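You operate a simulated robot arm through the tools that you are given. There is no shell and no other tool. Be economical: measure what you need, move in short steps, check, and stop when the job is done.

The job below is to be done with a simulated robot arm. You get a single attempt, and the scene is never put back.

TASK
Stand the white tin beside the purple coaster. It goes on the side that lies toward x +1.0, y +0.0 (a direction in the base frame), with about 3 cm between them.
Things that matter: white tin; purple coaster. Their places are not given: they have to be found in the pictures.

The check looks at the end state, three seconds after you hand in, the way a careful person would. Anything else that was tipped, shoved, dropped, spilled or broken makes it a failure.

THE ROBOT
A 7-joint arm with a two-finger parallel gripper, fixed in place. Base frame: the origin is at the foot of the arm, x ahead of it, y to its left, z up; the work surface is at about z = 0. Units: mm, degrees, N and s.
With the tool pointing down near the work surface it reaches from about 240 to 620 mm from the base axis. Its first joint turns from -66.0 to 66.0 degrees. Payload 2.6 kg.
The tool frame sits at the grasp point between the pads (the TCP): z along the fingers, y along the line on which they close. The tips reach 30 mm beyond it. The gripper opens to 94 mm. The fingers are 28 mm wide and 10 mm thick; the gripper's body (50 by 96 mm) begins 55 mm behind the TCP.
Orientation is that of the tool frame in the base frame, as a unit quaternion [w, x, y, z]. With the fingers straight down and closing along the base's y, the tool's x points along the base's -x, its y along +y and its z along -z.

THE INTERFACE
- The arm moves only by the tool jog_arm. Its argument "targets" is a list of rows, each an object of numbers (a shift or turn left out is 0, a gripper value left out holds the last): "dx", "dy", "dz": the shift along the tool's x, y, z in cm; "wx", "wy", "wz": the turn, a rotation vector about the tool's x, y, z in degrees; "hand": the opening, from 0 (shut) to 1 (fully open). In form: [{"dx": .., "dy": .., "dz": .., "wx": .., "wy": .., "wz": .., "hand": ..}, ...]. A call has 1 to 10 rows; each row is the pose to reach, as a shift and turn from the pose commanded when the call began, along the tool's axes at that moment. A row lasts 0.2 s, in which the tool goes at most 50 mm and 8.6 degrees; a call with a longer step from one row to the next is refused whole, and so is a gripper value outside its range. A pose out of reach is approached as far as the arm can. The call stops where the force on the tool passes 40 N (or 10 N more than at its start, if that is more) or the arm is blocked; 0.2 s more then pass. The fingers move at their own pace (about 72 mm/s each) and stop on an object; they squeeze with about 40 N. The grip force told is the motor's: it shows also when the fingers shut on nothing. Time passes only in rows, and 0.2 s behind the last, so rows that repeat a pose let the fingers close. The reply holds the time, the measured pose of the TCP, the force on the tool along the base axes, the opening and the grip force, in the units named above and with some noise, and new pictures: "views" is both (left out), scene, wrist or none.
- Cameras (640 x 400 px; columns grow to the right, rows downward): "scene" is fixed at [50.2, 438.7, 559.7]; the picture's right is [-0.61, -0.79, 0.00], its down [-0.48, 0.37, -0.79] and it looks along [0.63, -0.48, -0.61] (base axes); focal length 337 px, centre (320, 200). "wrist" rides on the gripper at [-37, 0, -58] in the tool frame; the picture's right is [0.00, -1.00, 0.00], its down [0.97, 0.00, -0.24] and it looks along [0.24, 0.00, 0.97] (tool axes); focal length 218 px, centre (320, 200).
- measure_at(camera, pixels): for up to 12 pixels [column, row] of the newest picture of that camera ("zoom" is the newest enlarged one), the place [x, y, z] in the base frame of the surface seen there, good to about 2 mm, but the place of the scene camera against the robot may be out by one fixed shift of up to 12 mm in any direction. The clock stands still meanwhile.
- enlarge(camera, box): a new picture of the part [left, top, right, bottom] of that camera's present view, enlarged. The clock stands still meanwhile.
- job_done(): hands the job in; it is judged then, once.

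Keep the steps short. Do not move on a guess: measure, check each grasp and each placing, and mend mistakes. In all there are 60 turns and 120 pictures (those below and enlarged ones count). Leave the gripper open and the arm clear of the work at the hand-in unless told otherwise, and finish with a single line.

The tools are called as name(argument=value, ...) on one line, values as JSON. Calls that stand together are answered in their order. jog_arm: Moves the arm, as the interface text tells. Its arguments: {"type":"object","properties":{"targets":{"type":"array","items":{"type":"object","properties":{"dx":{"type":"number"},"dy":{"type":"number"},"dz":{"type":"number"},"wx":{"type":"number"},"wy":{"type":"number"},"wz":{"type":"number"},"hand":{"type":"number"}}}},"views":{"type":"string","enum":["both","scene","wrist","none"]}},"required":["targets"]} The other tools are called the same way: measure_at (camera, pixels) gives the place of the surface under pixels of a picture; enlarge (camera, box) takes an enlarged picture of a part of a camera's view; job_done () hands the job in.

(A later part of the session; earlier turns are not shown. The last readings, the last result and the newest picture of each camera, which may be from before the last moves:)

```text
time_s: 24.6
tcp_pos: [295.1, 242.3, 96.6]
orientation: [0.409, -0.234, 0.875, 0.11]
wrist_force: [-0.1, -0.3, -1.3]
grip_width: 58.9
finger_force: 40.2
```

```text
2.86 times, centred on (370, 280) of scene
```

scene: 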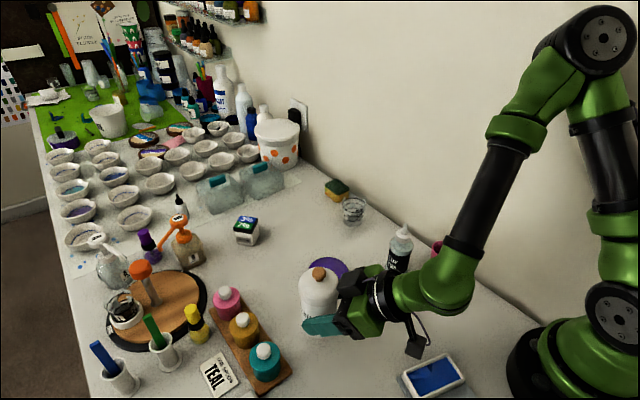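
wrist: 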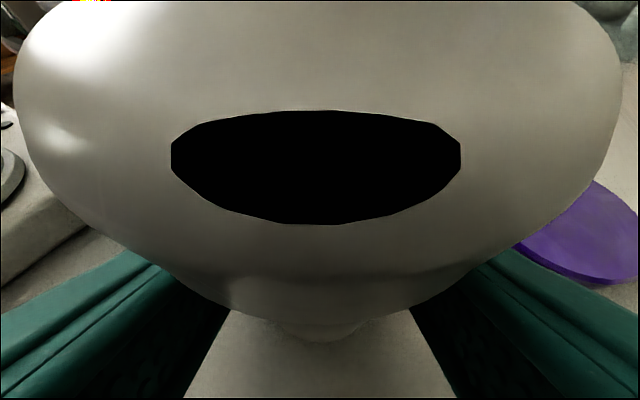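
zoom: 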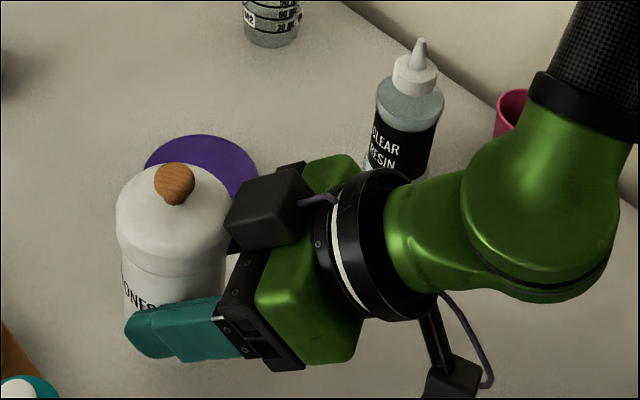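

The resin bottle stands at (330,23) and is about 125 high. I'll carry the tin to above (504,148), which is coaster centre 404 + 39.5 + 30 + tin radius 30. I'll turn the yaw by -15° on the way so the wrist stays away from the bottle.

jog_arm(targets=[{"dx": -0.38, "dy": -0.92, "dz": 0.45, "wx": 0.57, "wz": 0.48, "hand": 0}, {"dx": -1.14, "dy": -2.75, "dz": 1.36, "wx": 1.72, "wz": 1.45, "hand": 0}, {"dx": -2.05, "dy": -4.95, "dz": 2.44, "wx": 3.1, "wz": 2.61, "hand": 0}, {"dx": -3.04, "dy": -7.33, "dz": 3.62, "wx": 4.6, "wz": 3.86, "hand": 0}, {"dx": -4.03, "dy": -9.71, "dz": 4.79, "wx": 6.09, "wz": 5.11, "hand": 0}, {"dx": -5.02, "dy": -12.1, "dz": 5.97, "wx": 7.58, "wz": 6.37, "hand": 0}, {"dx": -5.93, "dy": -14.3, "dz": 7.05, "wx": 8.96, "wz": 7.53, "hand": 0}, {"dx": -6.69, "dy": -16.13, "dz": 7.96, "wx": 10.11, "wz": 8.49, "hand": 0}, {"dx": -7.22, "dy": -17.41, "dz": 8.59, "wx": 10.92, "wz": 9.17, "hand": 0}, {"dx": -7.6, "dy": -18.33, "dz": 9.04, "wx": 11.49, "wz": 9.65, "hand": 0}])

enlarge(camera="scene", box=[220, 150, 420, 300])

```text
time_s: 25.9
tcp_pos: [370.5, 250.7, 120.6]
orientation: [0.44, -0.26, 0.855, 0.088]
wrist_force: [-0.3, 0.3, -0.8]
grip_width: 59.1
finger_force: 40.0
stopped in row 6: the arm was blocked; the commanded pose is now the measured one
```

scene: 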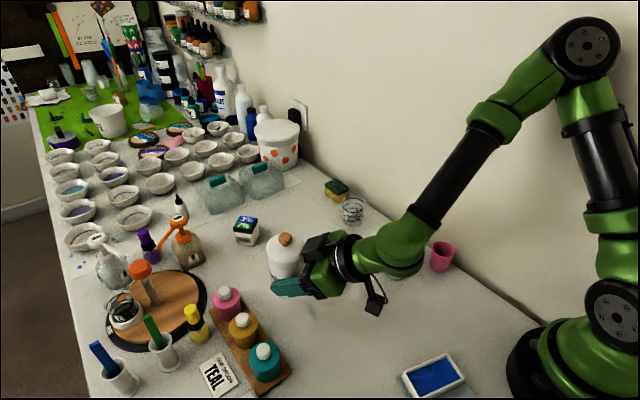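
wrist: 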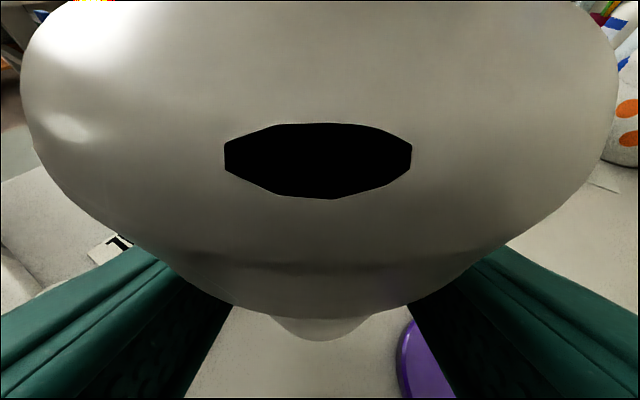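

```text
2.67 times, centred on (320, 225) of scene
```

zoom: 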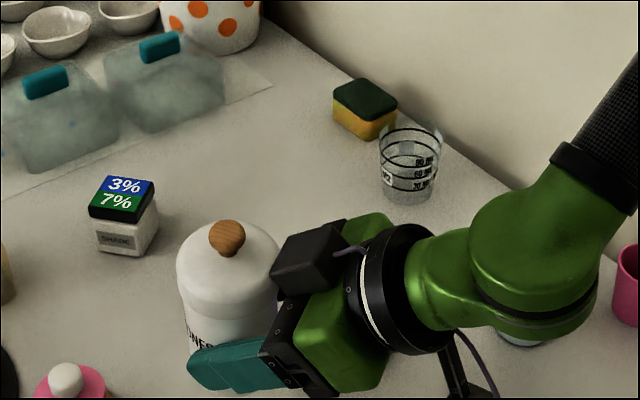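

The move stopped in row 6 as "blocked" at (370,251,121), with no tool force and the grip still 40 N. The bottle's base still shows at scene (397,278). I'll measure the arm's links to find what is blocking it.

measure_at(camera="scene", pixels=[[590, 50], [620, 45], [600, 80], [640, 60], [560, 20], [480, 110], [460, 160], [430, 210], [400, 250], [415, 265], [396, 275], [480, 60]])

enlarge(camera="scene", box=[340, 190, 500, 320])

enlarge(camera="scene", box=[440, 0, 640, 400])

```text
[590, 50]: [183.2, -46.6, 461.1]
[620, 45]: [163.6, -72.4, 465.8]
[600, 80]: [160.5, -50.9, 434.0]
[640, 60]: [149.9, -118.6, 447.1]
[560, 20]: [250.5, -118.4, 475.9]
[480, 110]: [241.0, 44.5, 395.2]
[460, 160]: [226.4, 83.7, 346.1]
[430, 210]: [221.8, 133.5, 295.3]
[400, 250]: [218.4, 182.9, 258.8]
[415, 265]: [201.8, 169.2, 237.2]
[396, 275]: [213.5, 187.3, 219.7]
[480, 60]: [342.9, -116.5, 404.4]
```

```text
3.08 times, centred on (420, 255) of scene
```

zoom: 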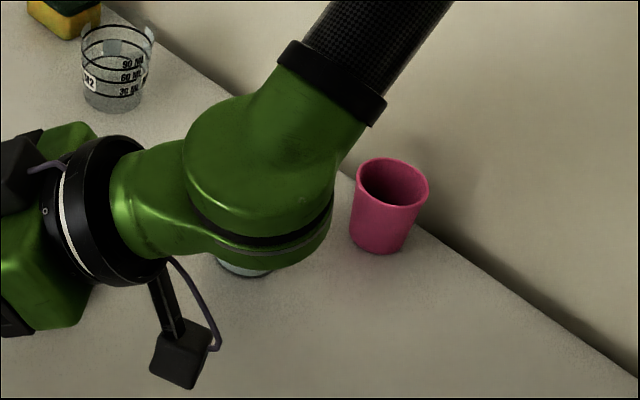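

```text
1.00 times, centred on (540, 200) of scene
```

zoom: 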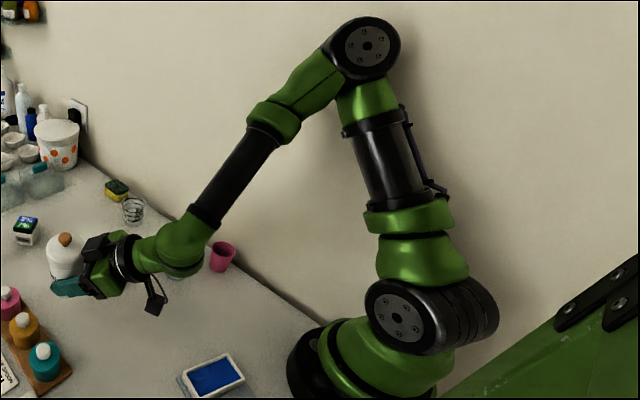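

The elbow's surface is at y≈-50…-72 in front of a wall at y≈-118, so the elbow swung sideways into the wall. I'll straighten the tool (the tin leans about 4°) and extend 3 cm in +x, which should draw the elbow off the wall.

jog_arm(targets=[{"dx": 0, "dy": 0, "dz": 0, "wx": -0.5, "wy": 1.1, "wz": 1.5, "hand": 0}, {"dx": -0.2, "dy": -0.5, "dz": 0.9, "wx": -1.0, "wy": 2.2, "wz": 3.0, "hand": 0}, {"dx": -0.4, "dy": -1.0, "dz": 1.8, "wx": -1.5, "wy": 3.3, "wz": 4.5, "hand": 0}, {"dx": -0.63, "dy": -1.49, "dz": 2.72, "wx": -1.5, "wy": 3.3, "wz": 4.5, "hand": 0}, {"dx": -0.63, "dy": -1.49, "dz": 2.72, "wx": -1.5, "wy": 3.3, "wz": 4.5, "hand": 0}], views="scene")

```text
time_s: 27.1
tcp_pos: [400.7, 260.7, 127.4]
orientation: [0.43, -0.255, 0.861, 0.095]
wrist_force: [-0.2, 0.0, -0.4]
grip_width: 58.8
finger_force: 40.0
```

scene: 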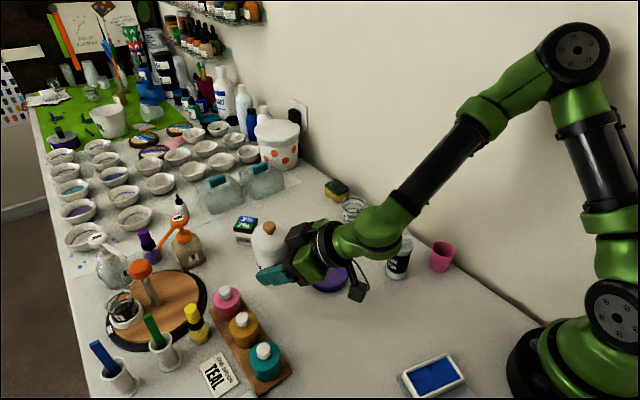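

The arm moves, but it is still 10–15 mm off the commanded pose, so the elbow still presses on the wall. I'll extend another 4.5 cm in +x and see whether the error goes away.

jog_arm(targets=[{"dx": -0.6, "dy": -0.55, "dz": 0.75, "hand": 0}, {"dx": -1.25, "dy": -1.12, "dz": 1.5, "hand": 0}, {"dx": -1.9, "dy": -1.7, "dz": 2.25, "hand": 0}, {"dx": -2.5, "dy": -2.25, "dz": 2.98, "hand": 0}, {"dx": -2.5, "dy": -2.25, "dz": 2.98, "hand": 0}, {"dx": -2.5, "dy": -2.25, "dz": 2.98, "hand": 0}], views="scene")

measure_at(camera="scene", pixels=[[575, 50], [560, 50], [590, 60], [540, 20], [265, 235], [265, 260]])

```text
time_s: 28.5
tcp_pos: [435.3, 273.6, 121.8]
orientation: [0.417, -0.262, 0.863, 0.11]
wrist_force: [-1.0, 0.7, -1.6]
grip_width: 58.6
finger_force: 39.8
```

scene: 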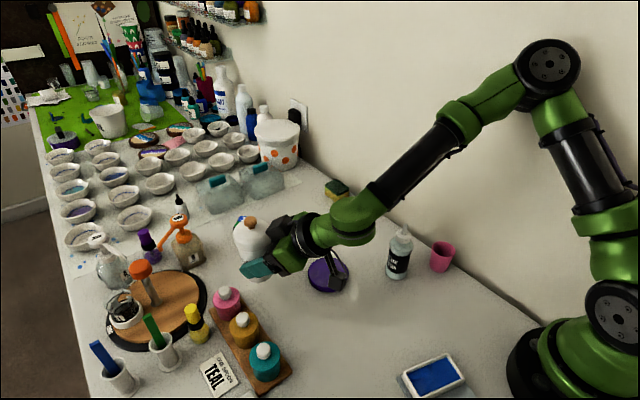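

```text
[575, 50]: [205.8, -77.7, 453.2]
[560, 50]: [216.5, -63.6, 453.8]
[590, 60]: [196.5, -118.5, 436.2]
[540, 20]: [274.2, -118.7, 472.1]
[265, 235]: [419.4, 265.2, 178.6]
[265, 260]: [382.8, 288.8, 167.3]
```

The error grew to 23 mm, so the elbow is being pushed harder into the wall. I'll go back the way I came to above the tin's first spot, where the elbow was free, set the tin down there and choose a better approach direction.

jog_arm(targets=[{"dx": 1.2, "dy": 0.87, "dz": -1.18, "hand": 0}, {"dx": 2.4, "dy": 1.74, "dz": -2.36, "hand": 0}, {"dx": 3.6, "dy": 2.6, "dz": -3.54, "hand": 0}, {"dx": 4.85, "dy": 3.48, "dz": -4.72, "hand": 0}, {"dx": 6.1, "dy": 4.35, "dz": -5.9, "hand": 0}, {"dx": 7.3, "dy": 5.2, "dz": -7.1, "hand": 0}, {"dx": 8.5, "dy": 6.1, "dz": -8.3, "hand": 0}, {"dx": 9.71, "dy": 6.95, "dz": -9.45, "hand": 0}, {"dx": 9.71, "dy": 6.95, "dz": -9.45, "hand": 0}, {"dx": 9.71, "dy": 6.95, "dz": -9.45, "hand": 0}], views="scene")

enlarge(camera="scene", box=[240, 230, 400, 360])

```text
time_s: 30.7
tcp_pos: [289.8, 251.0, 94.5]
orientation: [0.403, -0.242, 0.875, 0.115]
wrist_force: [0.1, 0.0, -1.6]
grip_width: 58.4
finger_force: 40.1
```

scene: 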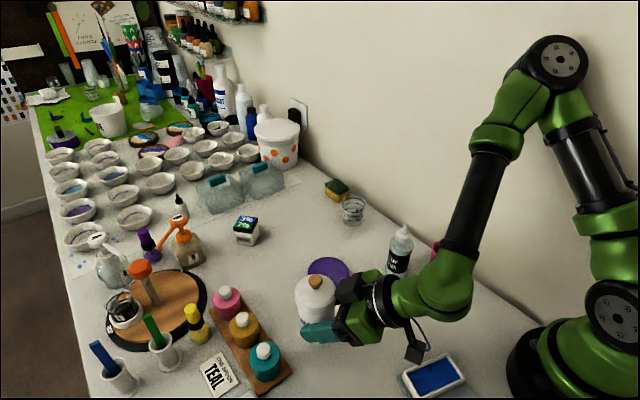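

```text
3.08 times, centred on (320, 295) of scene
```

zoom: 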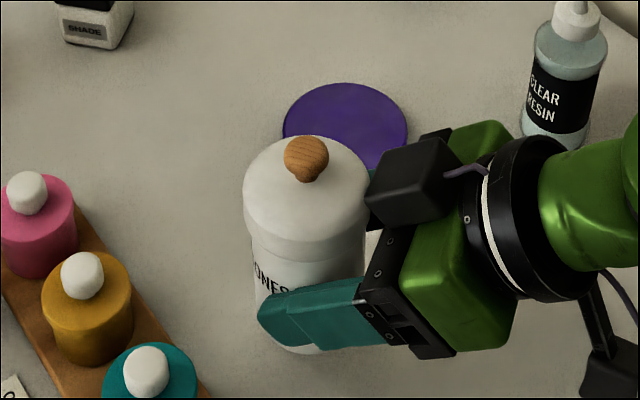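

The tin is near its first place (about (304,258)) and upright, and the bottles are clear. I'll lower it 3.8 cm gently, to about 4 mm above contact.

jog_arm(targets=[{"dx": 0.6, "dz": 0.5, "hand": 0}, {"dx": 1.2, "dz": 1.0, "hand": 0}, {"dx": 1.8, "dz": 1.5, "hand": 0}, {"dx": 2.4, "dz": 2.0, "hand": 0}, {"dx": 2.9, "dz": 2.44, "hand": 0}, {"dx": 2.9, "dz": 2.44, "hand": 0}], views="scene")

enlarge(camera="scene", box=[250, 260, 390, 370])

```text
time_s: 32.1
tcp_pos: [295.4, 241.8, 58.9]
orientation: [0.408, -0.231, 0.877, 0.108]
wrist_force: [-0.2, -0.2, -0.8]
grip_width: 58.3
finger_force: 39.9
```

scene: 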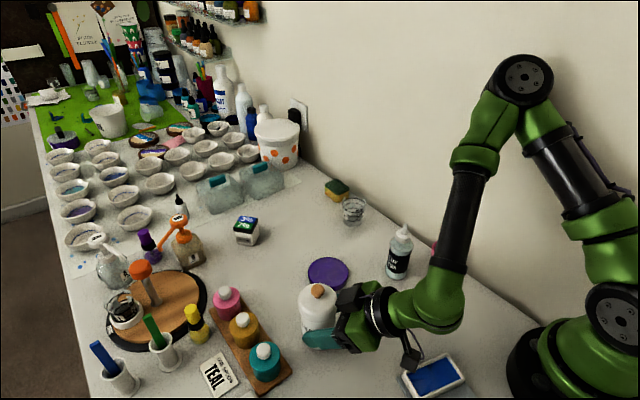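

```text
3.64 times, centred on (320, 315) of scene
```

zoom: 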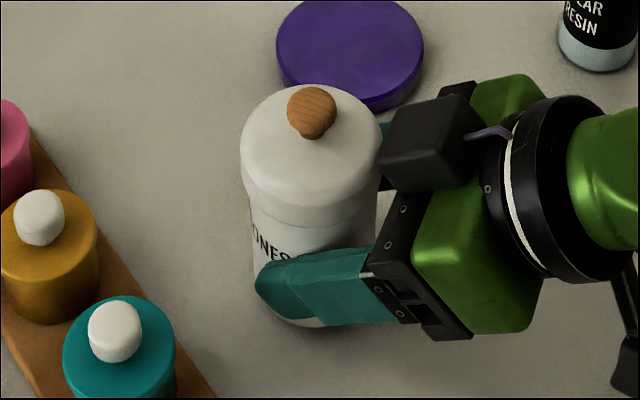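

It is back on the commanded pose, so the elbow is free. I'll lower the last 6 mm slowly and read the force.

jog_arm(targets=[{"dx": 0.15, "dz": 0.13, "hand": 0}, {"dx": 0.3, "dz": 0.26, "hand": 0}, {"dx": 0.4, "dz": 0.33, "hand": 0}, {"dx": 0.46, "dz": 0.39, "hand": 0}, {"dx": 0.46, "dz": 0.39, "hand": 0}], views="scene")

enlarge(camera="scene", box=[285, 280, 365, 370])

measure_at(camera="zoom", pixels=[[300, 320], [300, 328], [300, 334], [300, 340], [300, 346], [320, 335], [320, 345]])

```text
time_s: 33.3
tcp_pos: [294.3, 242.1, 53.2]
orientation: [0.407, -0.23, 0.877, 0.108]
wrist_force: [-1.2, -0.5, -1.3]
grip_width: 58.6
finger_force: 40.1
```

scene: 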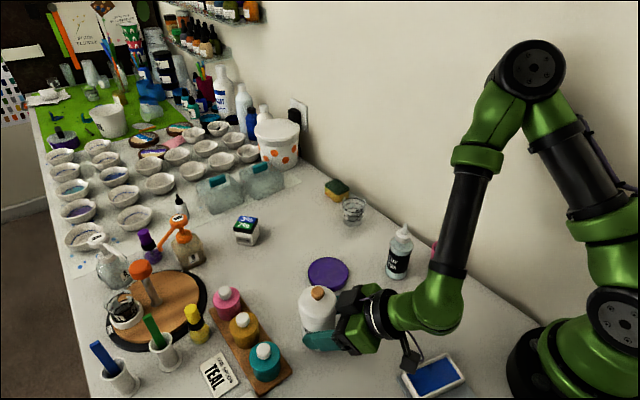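

```text
4.44 times, centred on (325, 325) of scene
```

zoom: 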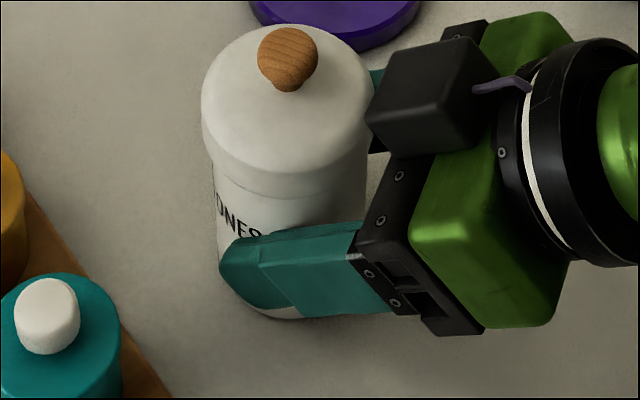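

```text
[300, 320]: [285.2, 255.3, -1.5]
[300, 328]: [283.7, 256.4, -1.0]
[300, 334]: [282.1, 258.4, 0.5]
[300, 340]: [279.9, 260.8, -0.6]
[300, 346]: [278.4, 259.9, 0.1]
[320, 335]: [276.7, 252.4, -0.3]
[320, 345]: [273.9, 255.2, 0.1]
```

The tin leans a few degrees in the grip, and the near edge of its base is about at the table. I'll lower 2–3 mm more until it touches, then check.

jog_arm(targets=[{"dx": 0.08, "dz": 0.065, "hand": 0}, {"dx": 0.15, "dz": 0.13, "hand": 0}, {"dx": 0.23, "dz": 0.19, "hand": 0}, {"dx": 0.23, "dz": 0.19, "hand": 0}], views="scene")

enlarge(camera="scene", box=[285, 280, 365, 370])

```text
time_s: 34.3
tcp_pos: [296.9, 242.3, 54.1]
orientation: [0.409, -0.23, 0.876, 0.108]
wrist_force: [-5.9, -5.7, 28.5]
grip_width: 58.2
finger_force: 39.9
```

scene: 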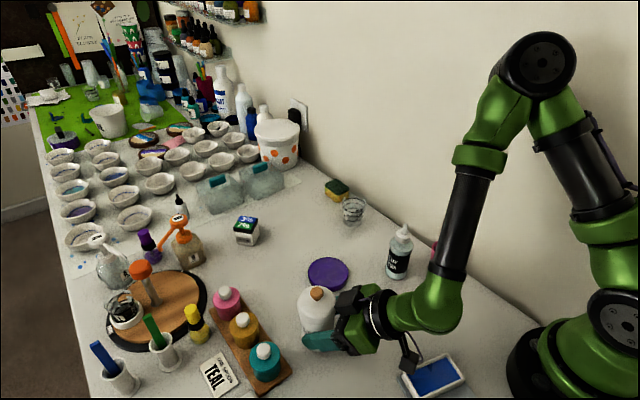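

```text
4.44 times, centred on (325, 325) of scene
```

zoom: 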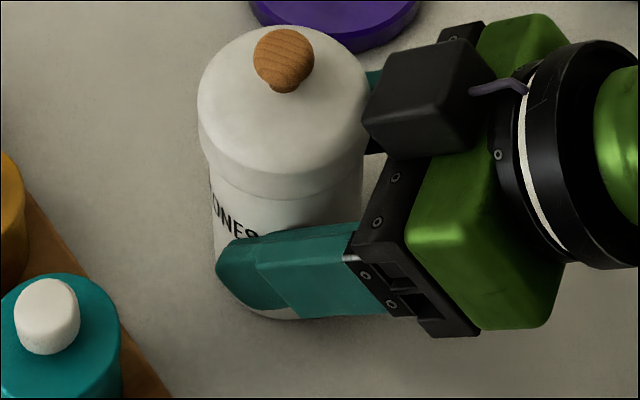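

The base touches (28 N). I'll ease up 2 mm to remove the load, then open so the tin settles onto its base.

jog_arm(targets=[{"dx": -0.15, "dz": -0.13, "hand": 0}, {"dx": -0.15, "dz": -0.13, "hand": 0}, {"dx": -0.15, "dz": -0.13, "hand": 0.66}, {"dx": -0.15, "dz": -0.13, "hand": 0.7}, {"dx": -0.15, "dz": -0.13, "hand": 1}, {"dx": -0.15, "dz": -0.13, "hand": 1}, {"dx": -0.15, "dz": -0.13, "hand": 1}], views="scene")

enlarge(camera="scene", box=[285, 280, 365, 370])

```text
time_s: 35.9
tcp_pos: [295.4, 242.8, 52.3]
orientation: [0.408, -0.231, 0.877, 0.108]
wrist_force: [0.5, -0.9, 0.6]
grip_width: 94.3
finger_force: 0.0
```

scene: 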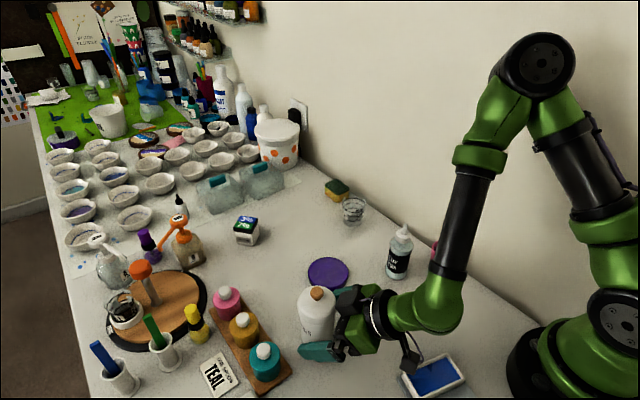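

```text
4.44 times, centred on (325, 325) of scene
```

zoom: 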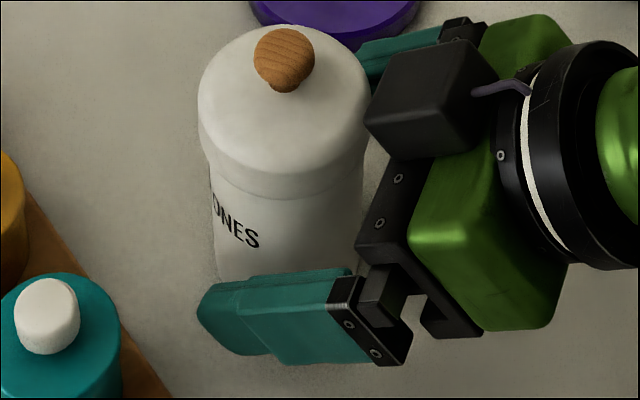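

The tin stands free and upright with its lid on. I'll rise 14 cm straight up, then turn the tool back to vertical to reset the arm's posture.

jog_arm(targets=[{"dx": -1.53, "dz": -1.29, "hand": 1}, {"dx": -3.06, "dz": -2.57, "hand": 1}, {"dx": -4.6, "dz": -3.86, "hand": 1}, {"dx": -6.13, "dz": -5.14, "hand": 1}, {"dx": -7.66, "dz": -6.43, "hand": 1}, {"dx": -9.2, "dz": -7.7, "hand": 1}, {"dx": -10.7, "dz": -9.0, "hand": 1}, {"dx": -10.7, "dz": -9.0, "hand": 1}], views="none")

jog_arm(targets=[{"wy": 7, "hand": 1}, {"wy": 14, "hand": 1}, {"wy": 21, "hand": 1}, {"wy": 28, "hand": 1}, {"wy": 35, "hand": 1}, {"wy": 42, "hand": 1}, {"wy": 50, "hand": 1}, {"wy": 50, "hand": 1}], views="both")

measure_at(camera="wrist", pixels=[[280, 200], [360, 200], [320, 160], [320, 240], [315, 215]])

```text
time_s: 37.5
tcp_pos: [246.7, 290.5, 190.3]
orientation: [0.404, -0.315, 0.848, 0.135]
wrist_force: [0.6, 0.8, 0.1]
grip_width: 93.8
finger_force: 0.1
stopped in row 8: the arm was blocked; the commanded pose is now the measured one
```

```text
time_s: 39.3
tcp_pos: [247.9, 288.0, 190.8]
orientation: [0.004, -0.338, 0.941, -0.01]
wrist_force: [0.3, 0.3, -0.3]
grip_width: 94.1
finger_force: 0.1
```

scene: 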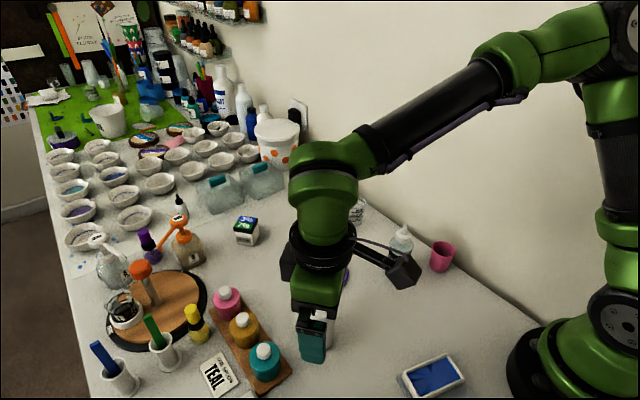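
wrist: 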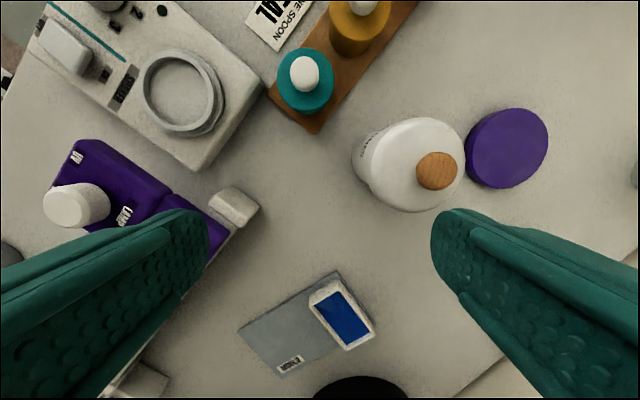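

```text
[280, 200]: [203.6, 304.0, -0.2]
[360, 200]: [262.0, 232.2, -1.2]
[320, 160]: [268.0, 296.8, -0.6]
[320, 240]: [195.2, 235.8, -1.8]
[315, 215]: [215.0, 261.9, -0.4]
```

The elbow touched the wall again on the way up and deflected the arm, but the tin still stands upright with its lid on at wrist (410,165). I'll go back up to the starting pose, with yaw 0 over (327,95,313), to undo the elbow swing.

measure_at(camera="wrist", pixels=[[436, 172], [420, 125], [395, 195], [462, 155], [360, 160], [507, 148]])

jog_arm(targets=[{"dz": -3, "hand": 1}, {"dx": 0.5, "dy": -1.5, "dz": -6, "wz": 5, "hand": 1}, {"dx": 1.4, "dy": -4.5, "dz": -8, "wz": 12, "hand": 1}, {"dx": 2.3, "dy": -7.5, "dz": -9.5, "wz": 18, "hand": 1}, {"dx": 3.3, "dy": -10.5, "dz": -10.5, "wz": 24, "hand": 1}, {"dx": 4.2, "dy": -13.5, "dz": -11.5, "wz": 30, "hand": 1}, {"dx": 5.1, "dy": -16.5, "dz": -12.2, "wz": 35, "hand": 1}, {"dx": 6.17, "dy": -19.9, "dz": -12.2, "wz": 39.5, "hand": 1}, {"dx": 6.17, "dy": -19.9, "dz": -12.2, "wz": 39.5, "hand": 1}])

```text
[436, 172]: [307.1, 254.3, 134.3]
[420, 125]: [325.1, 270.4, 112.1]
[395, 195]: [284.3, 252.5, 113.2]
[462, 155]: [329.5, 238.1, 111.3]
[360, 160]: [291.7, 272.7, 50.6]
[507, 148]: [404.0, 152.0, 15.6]
```

```text
time_s: 41.3
tcp_pos: [326.5, 96.3, 314.9]
orientation: [0.009, 0.0, 1.0, -0.008]
wrist_force: [-0.6, 0.2, 0.8]
grip_width: 94.0
finger_force: 0.0
```

scene: 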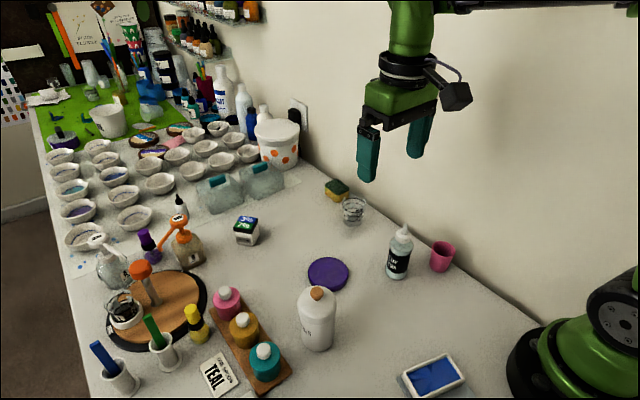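
wrist: 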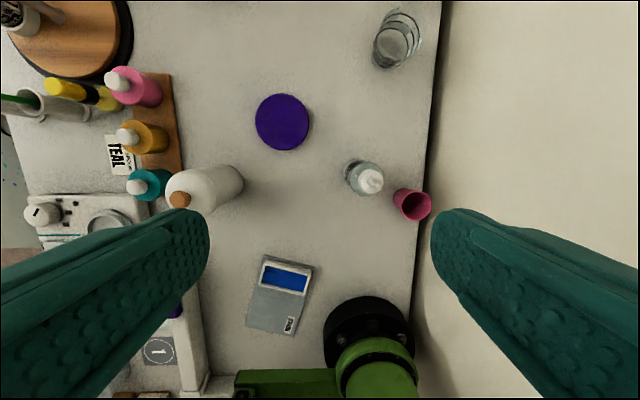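

This matches the starting posture, and the tin still stands at (307,254), coaster at (404,150). Next I'll approach with the hand azimuth at 50°, a bit beyond radial, so the elbow should swing away from the wall. I'll move above the tin at z 200, yaw -50°, then tilt, and look at the elbow.

jog_arm(targets=[{"dx": 0.6, "dy": 2.9, "dz": 1.5, "wx": -0.9, "wy": 1.0, "hand": 1}, {"dx": 1.2, "dy": 5.8, "dz": 3.5, "wx": -0.9, "wy": 1.0, "hand": 1}, {"dx": 1.8, "dy": 8.7, "dz": 6, "wx": -0.9, "wy": 1.0, "hand": 1}, {"dx": 2.4, "dy": 11.6, "dz": 8.5, "wx": -0.9, "wy": 1.0, "hand": 1}, {"dx": 2.98, "dy": 14.54, "dz": 11, "wx": -0.9, "wy": 1.0, "hand": 1}, {"dx": 2.98, "dy": 14.54, "dz": 11, "wx": -0.9, "wy": 1.0, "hand": 1}], views="none")

jog_arm(targets=[{"wz": -8, "hand": 1}, {"wz": -16, "hand": 1}, {"wz": -24, "hand": 1}, {"wz": -32, "hand": 1}, {"wz": -40, "hand": 1}, {"wz": -48, "hand": 1}, {"wz": -50, "hand": 1}, {"wz": -50, "hand": 1}], views="none")

jog_arm(targets=[{"wy": -6, "hand": 1}, {"wy": -12, "hand": 1}, {"wy": -18, "hand": 1}, {"wy": -24, "hand": 1}, {"wy": -30, "hand": 1}, {"wy": -36, "hand": 1}, {"wy": -43, "hand": 1}, {"wy": -50, "hand": 1}, {"wy": -50, "hand": 1}])

```text
time_s: 42.7
tcp_pos: [296.8, 240.1, 202.3]
orientation: [0.0, 0.0, 1.0, 0.0]
wrist_force: [-0.6, 0.1, -0.7]
grip_width: 94.1
finger_force: 0.2
```

```text
time_s: 44.5
tcp_pos: [297.8, 242.1, 202.4]
orientation: [0.0, -0.423, 0.906, 0.0]
wrist_force: [0.7, -0.3, 0.6]
grip_width: 94.2
finger_force: 0.0
```

```text
time_s: 46.5
tcp_pos: [298.4, 240.4, 204.5]
orientation: [0.384, -0.384, 0.821, 0.179]
wrist_force: [0.4, 0.5, 0.3]
grip_width: 94.1
finger_force: 0.1
```

scene: 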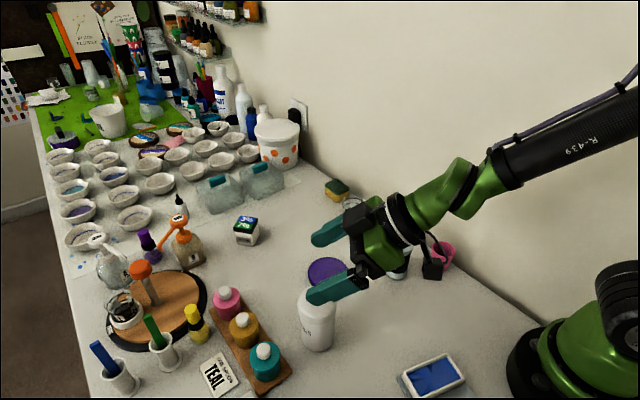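
wrist: 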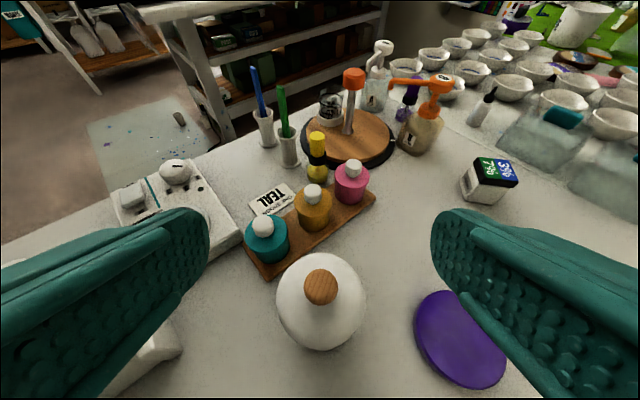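

This time the elbow is clearly on the camera side, away from the wall. Before gripping I'll rehearse the carry empty at this height: to above the target with yaw -20°.

jog_arm(targets=[{"dx": -0.29, "dy": -2.1, "dz": 0.35, "wx": 1.53, "wz": 1.29, "hand": 1}, {"dx": -0.65, "dy": -4.6, "dz": 0.77, "wx": 3.37, "wz": 2.83, "hand": 1}, {"dx": -1.06, "dy": -7.6, "dz": 1.26, "wx": 5.5, "wz": 4.6, "hand": 1}, {"dx": -1.47, "dy": -10.5, "dz": 1.75, "wx": 7.66, "wz": 6.43, "hand": 1}, {"dx": -1.88, "dy": -13.4, "dz": 2.24, "wx": 9.8, "wz": 8.2, "hand": 1}, {"dx": -2.29, "dy": -16.4, "dz": 2.74, "wx": 11.95, "wz": 10.0, "hand": 1}, {"dx": -2.65, "dy": -18.9, "dz": 3.16, "wx": 13.8, "wz": 11.6, "hand": 1}, {"dx": -2.94, "dy": -21.02, "dz": 3.51, "wx": 15.32, "wz": 12.86, "hand": 1}, {"dx": -2.94, "dy": -21.02, "dz": 3.51, "wx": 15.32, "wz": 12.86, "hand": 1}])

```text
time_s: 48.5
tcp_pos: [487.4, 141.4, 205.1]
orientation: [0.408, -0.235, 0.875, 0.11]
wrist_force: [-0.3, 1.0, -0.6]
grip_width: 93.8
finger_force: 0.1
```

scene: 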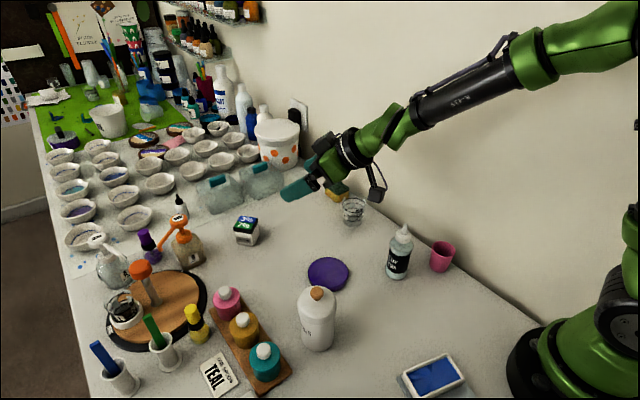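
wrist: 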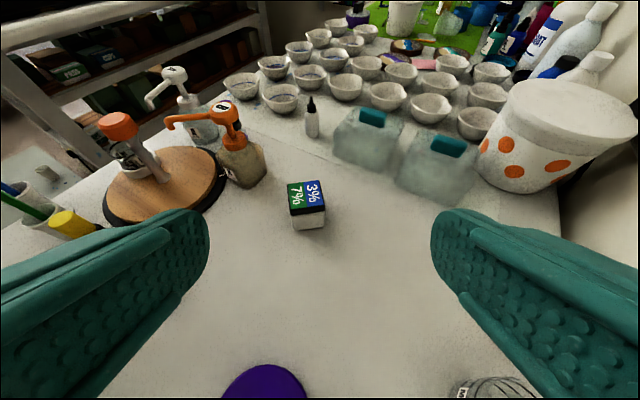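

The rehearsed carry tracked exactly. Now I'll rehearse lowering to about z 57 at the target to verify reach and clearances.

jog_arm(targets=[{"dx": 1.9, "dz": 1.6, "hand": 1}, {"dx": 3.8, "dz": 3.2, "hand": 1}, {"dx": 5.7, "dz": 4.8, "hand": 1}, {"dx": 7.6, "dz": 6.4, "hand": 1}, {"dx": 9.5, "dz": 8.0, "hand": 1}, {"dx": 10.6, "dz": 8.9, "hand": 1}, {"dx": 11.3, "dz": 9.5, "hand": 1}, {"dx": 11.3, "dz": 9.5, "hand": 1}], views="both")

enlarge(camera="scene", box=[240, 170, 460, 310])

```text
time_s: 50.3
tcp_pos: [488.3, 141.3, 56.1]
orientation: [0.409, -0.235, 0.875, 0.109]
wrist_force: [1.0, -0.2, -0.2]
grip_width: 94.1
finger_force: 0.1
```

scene: 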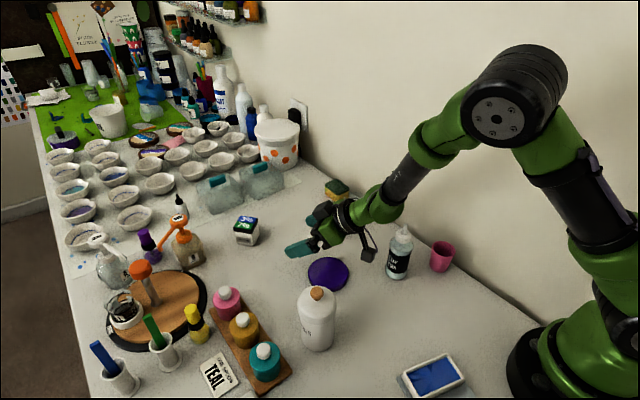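
wrist: 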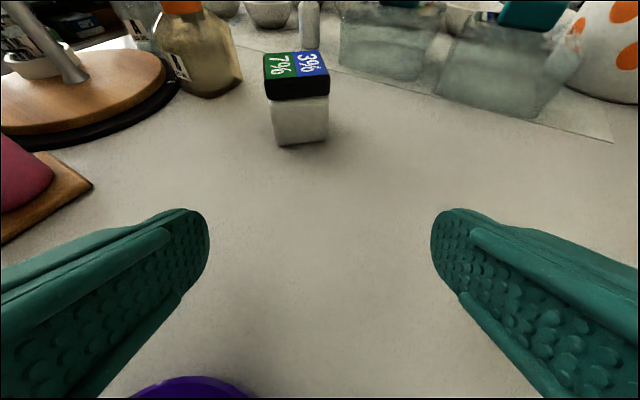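

```text
2.86 times, centred on (350, 240) of scene
```

zoom: 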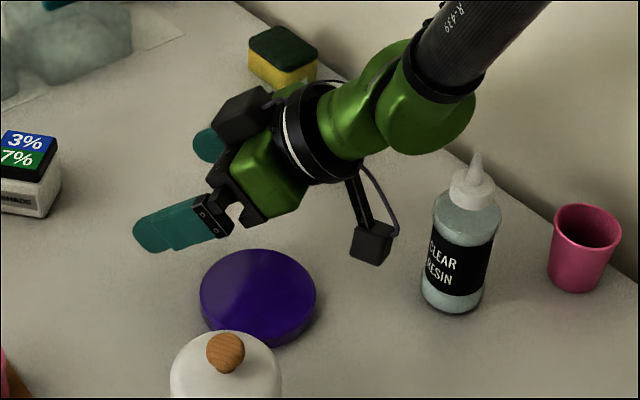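

The target is fully reachable, clear of the coaster and bottle, and the elbow is free. I'll retrace: up, then back above the tin with yaw +20°.

jog_arm(targets=[{"dx": -2.8, "dz": -2.4, "hand": 1}, {"dx": -5.6, "dz": -4.7, "hand": 1}, {"dx": -8.5, "dz": -7.1, "hand": 1}, {"dx": -11.3, "dz": -9.5, "hand": 1}, {"dx": -11.3, "dz": -9.5, "hand": 1}], views="none")

jog_arm(targets=[{"dx": 0.74, "dy": 1.82, "dz": -0.88, "wx": -1.53, "wz": -1.29, "hand": 1}, {"dx": 1.7, "dy": 4.2, "dz": -2.0, "wx": -3.5, "wz": -2.96, "hand": 1}, {"dx": 2.66, "dy": 6.5, "dz": -3.17, "wx": -5.5, "wz": -4.63, "hand": 1}, {"dx": 3.7, "dy": 9.1, "dz": -4.4, "wx": -7.66, "wz": -6.43, "hand": 1}, {"dx": 4.74, "dy": 11.6, "dz": -5.63, "wx": -9.8, "wz": -8.23, "hand": 1}, {"dx": 5.77, "dy": 14.2, "dz": -6.86, "wx": -11.95, "wz": -10.0, "hand": 1}, {"dx": 6.7, "dy": 16.5, "dz": -7.97, "wx": -13.9, "wz": -11.65, "hand": 1}, {"dx": 7.4, "dy": 18.19, "dz": -8.8, "wx": -15.32, "wz": -12.86, "hand": 1}, {"dx": 7.4, "dy": 18.19, "dz": -8.8, "wx": -15.32, "wz": -12.86, "hand": 1}], views="both")

measure_at(camera="wrist", pixels=[[320, 288], [280, 300], [362, 300], [320, 258], [320, 345], [320, 325]])

```text
time_s: 51.5
tcp_pos: [488.9, 143.8, 204.5]
orientation: [0.408, -0.235, 0.875, 0.109]
wrist_force: [1.0, -0.8, 0.2]
grip_width: 93.9
finger_force: 0.0
```

```text
time_s: 53.5
tcp_pos: [297.7, 240.3, 202.2]
orientation: [0.383, -0.384, 0.821, 0.179]
wrist_force: [-0.3, 0.0, -0.2]
grip_width: 94.0
finger_force: 0.1
```

scene: 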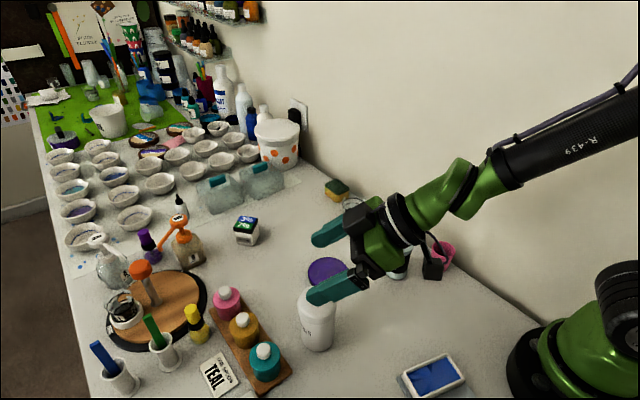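
wrist: 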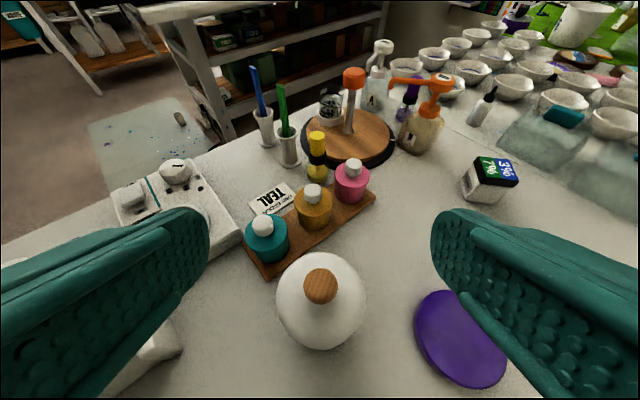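

```text
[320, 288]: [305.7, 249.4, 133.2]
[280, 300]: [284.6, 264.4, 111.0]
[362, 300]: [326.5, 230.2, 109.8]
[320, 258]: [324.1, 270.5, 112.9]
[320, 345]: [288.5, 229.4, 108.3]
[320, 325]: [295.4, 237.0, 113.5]
```

The tin's axis is about (306.5,250) and the hand is centred laterally. I'll back off 3.5 mm and lower to about z 85.

jog_arm(targets=[{"dx": 0.23, "dz": -0.27, "hand": 1}, {"dx": 2.0, "dz": 1.2, "hand": 1}, {"dx": 3.8, "dz": 2.7, "hand": 1}, {"dx": 5.6, "dz": 4.25, "hand": 1}, {"dx": 7.4, "dz": 5.75, "hand": 1}, {"dx": 8.5, "dz": 6.68, "hand": 1}, {"dx": 9.27, "dz": 7.32, "hand": 1}, {"dx": 9.27, "dz": 7.32, "hand": 1}], views="both")

enlarge(camera="scene", box=[270, 230, 470, 390])

```text
time_s: 55.3
tcp_pos: [295.9, 238.6, 85.4]
orientation: [0.383, -0.384, 0.821, 0.179]
wrist_force: [-0.2, 0.2, 0.4]
grip_width: 93.9
finger_force: 0.0
```

scene: 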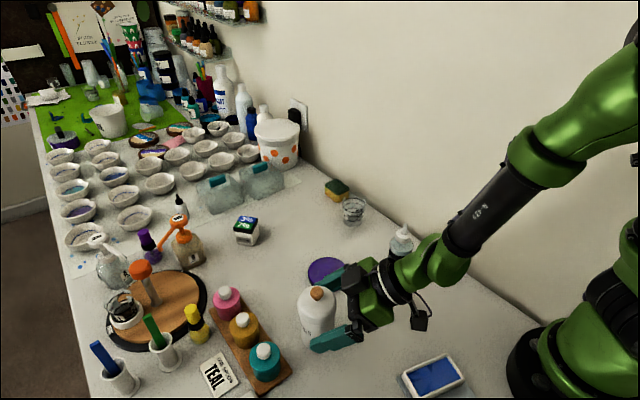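
wrist: 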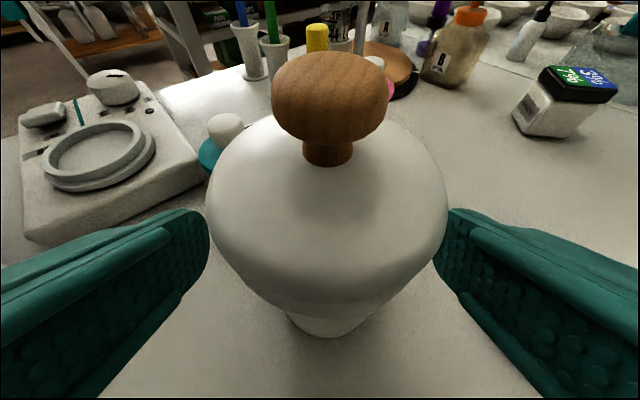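

```text
2.50 times, centred on (370, 310) of scene
```

zoom: 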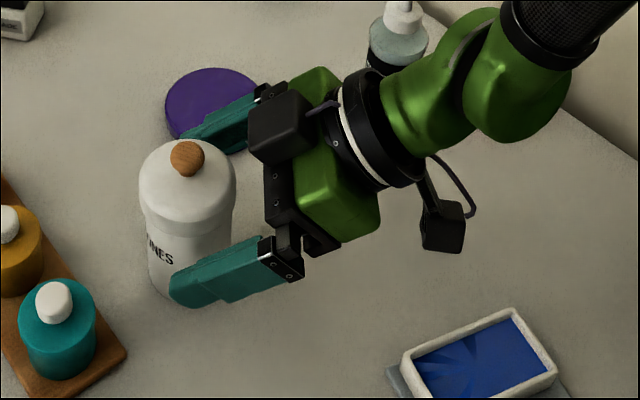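

All clear. I'll lower 3.3 cm more to z≈52 and close on the body.

jog_arm(targets=[{"dx": 0.65, "dz": 0.54, "hand": 1}, {"dx": 1.3, "dz": 1.08, "hand": 1}, {"dx": 1.95, "dz": 1.62, "hand": 1}, {"dx": 2.53, "dz": 2.12, "hand": 1}, {"dx": 2.53, "dz": 2.12, "hand": 1}], views="none")

jog_arm(targets=[{"hand": 0}, {"hand": 0}, {"hand": 0}, {"hand": 0}, {"hand": 0}], views="both")

enlarge(camera="scene", box=[270, 250, 430, 380])

```text
time_s: 56.5
tcp_pos: [295.5, 237.9, 50.5]
orientation: [0.383, -0.383, 0.822, 0.178]
wrist_force: [-0.4, 0.6, -0.1]
grip_width: 94.1
finger_force: 0.1
```

```text
time_s: 57.7
tcp_pos: [295.7, 238.6, 51.6]
orientation: [0.383, -0.384, 0.821, 0.178]
wrist_force: [0.5, 0.1, -1.1]
grip_width: 56.7
finger_force: 39.8
```

scene: 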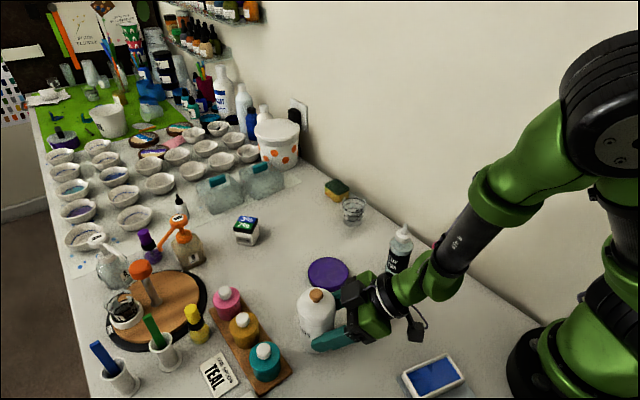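
wrist: 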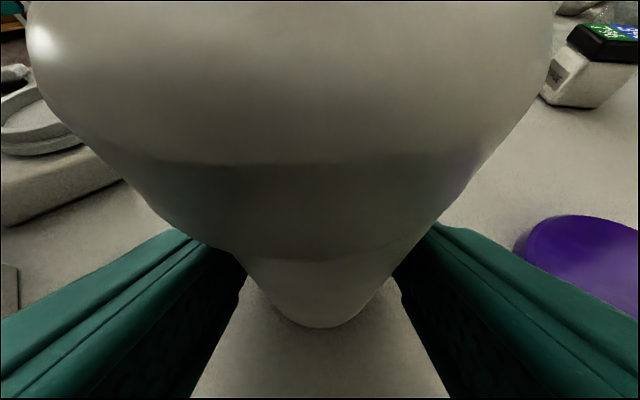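

```text
3.08 times, centred on (350, 315) of scene
```

zoom: 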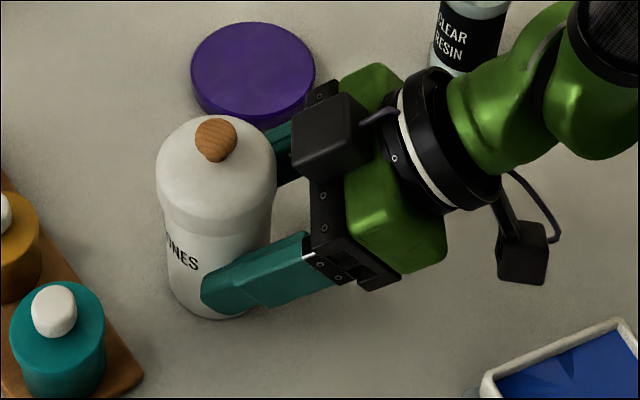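

The grip width is only 56.7 against a 59–60 mm body, so the fingertips hold behind the axis. I'll open, move 9 mm forward and close again.

jog_arm(targets=[{"hand": 1}, {"hand": 1}, {"hand": 1}, {"dx": -0.3, "dz": 0.35, "hand": 1}, {"dx": -0.58, "dz": 0.69, "hand": 1}, {"dx": -0.58, "dz": 0.69, "hand": 1}], views="wrist")

jog_arm(targets=[{"hand": 0}, {"hand": 0}, {"hand": 0}, {"hand": 0}, {"hand": 0}], views="both")

enlarge(camera="scene", box=[270, 250, 430, 380])

```text
time_s: 59.1
tcp_pos: [300.9, 245.2, 52.3]
orientation: [0.383, -0.383, 0.821, 0.179]
wrist_force: [0.0, 0.5, 0.5]
grip_width: 94.0
finger_force: 0.1
```

wrist: 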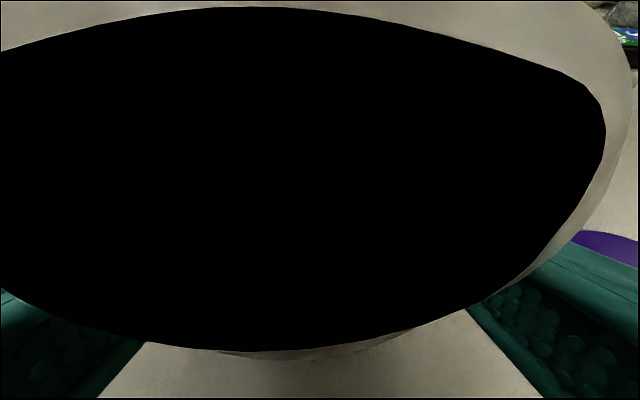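

```text
time_s: 60.3
tcp_pos: [301.3, 244.8, 51.4]
orientation: [0.383, -0.383, 0.821, 0.179]
wrist_force: [-0.3, 0.6, 0.5]
grip_width: 60.1
finger_force: 39.9
```

scene: 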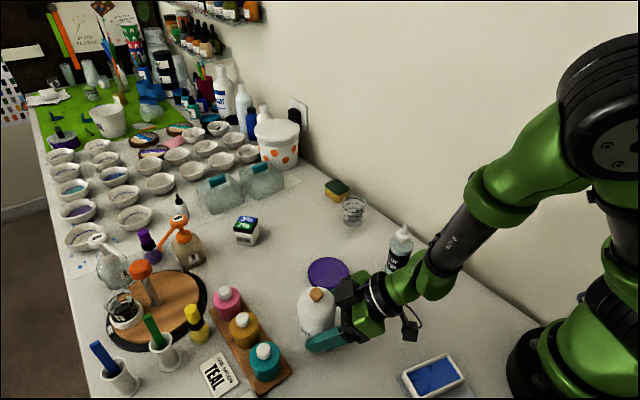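
wrist: 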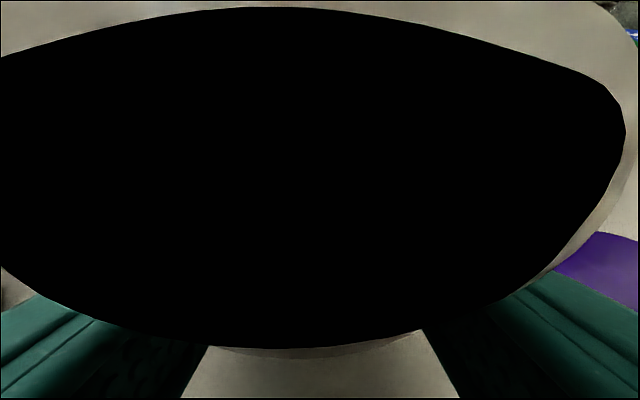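

```text
3.08 times, centred on (350, 315) of scene
```

zoom: 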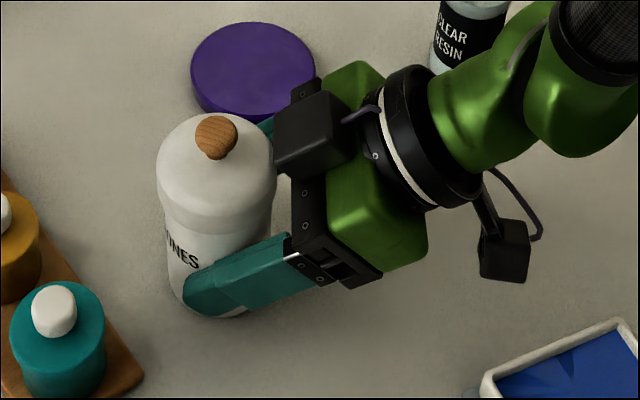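

The grip is now 60.1 mm, the full diameter, at 40 N. Lift 1.5 cm and check.

jog_arm(targets=[{"dx": -0.3, "dz": -0.25, "hand": 0}, {"dx": -0.6, "dz": -0.5, "hand": 0}, {"dx": -0.9, "dz": -0.75, "hand": 0}, {"dx": -1.15, "dz": -0.96, "hand": 0}, {"dx": -1.15, "dz": -0.96, "hand": 0}], views="scene")

enlarge(camera="scene", box=[270, 250, 430, 380])

```text
time_s: 61.5
tcp_pos: [300.9, 245.9, 66.0]
orientation: [0.383, -0.384, 0.821, 0.179]
wrist_force: [0.1, 0.1, -1.2]
grip_width: 60.0
finger_force: 39.5
```

scene: 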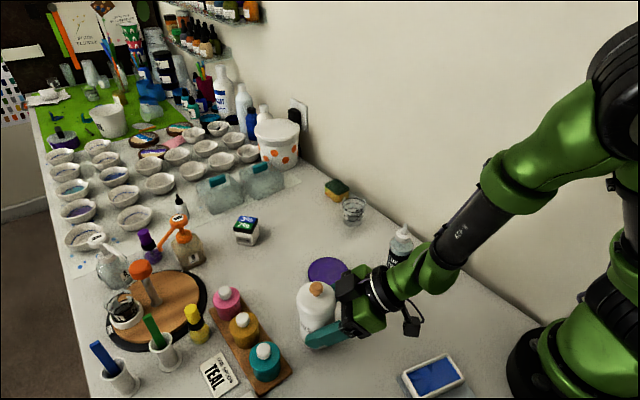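

```text
3.08 times, centred on (350, 315) of scene
```

zoom: 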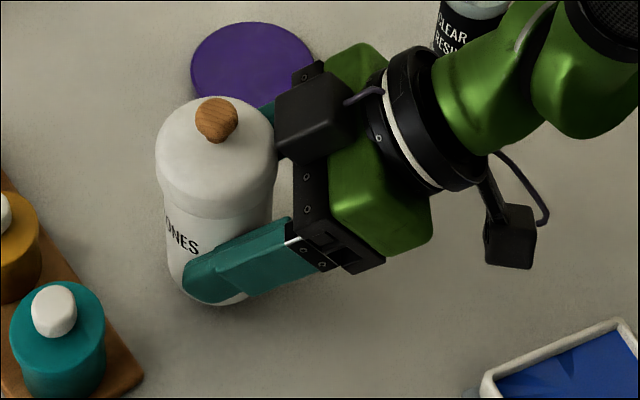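

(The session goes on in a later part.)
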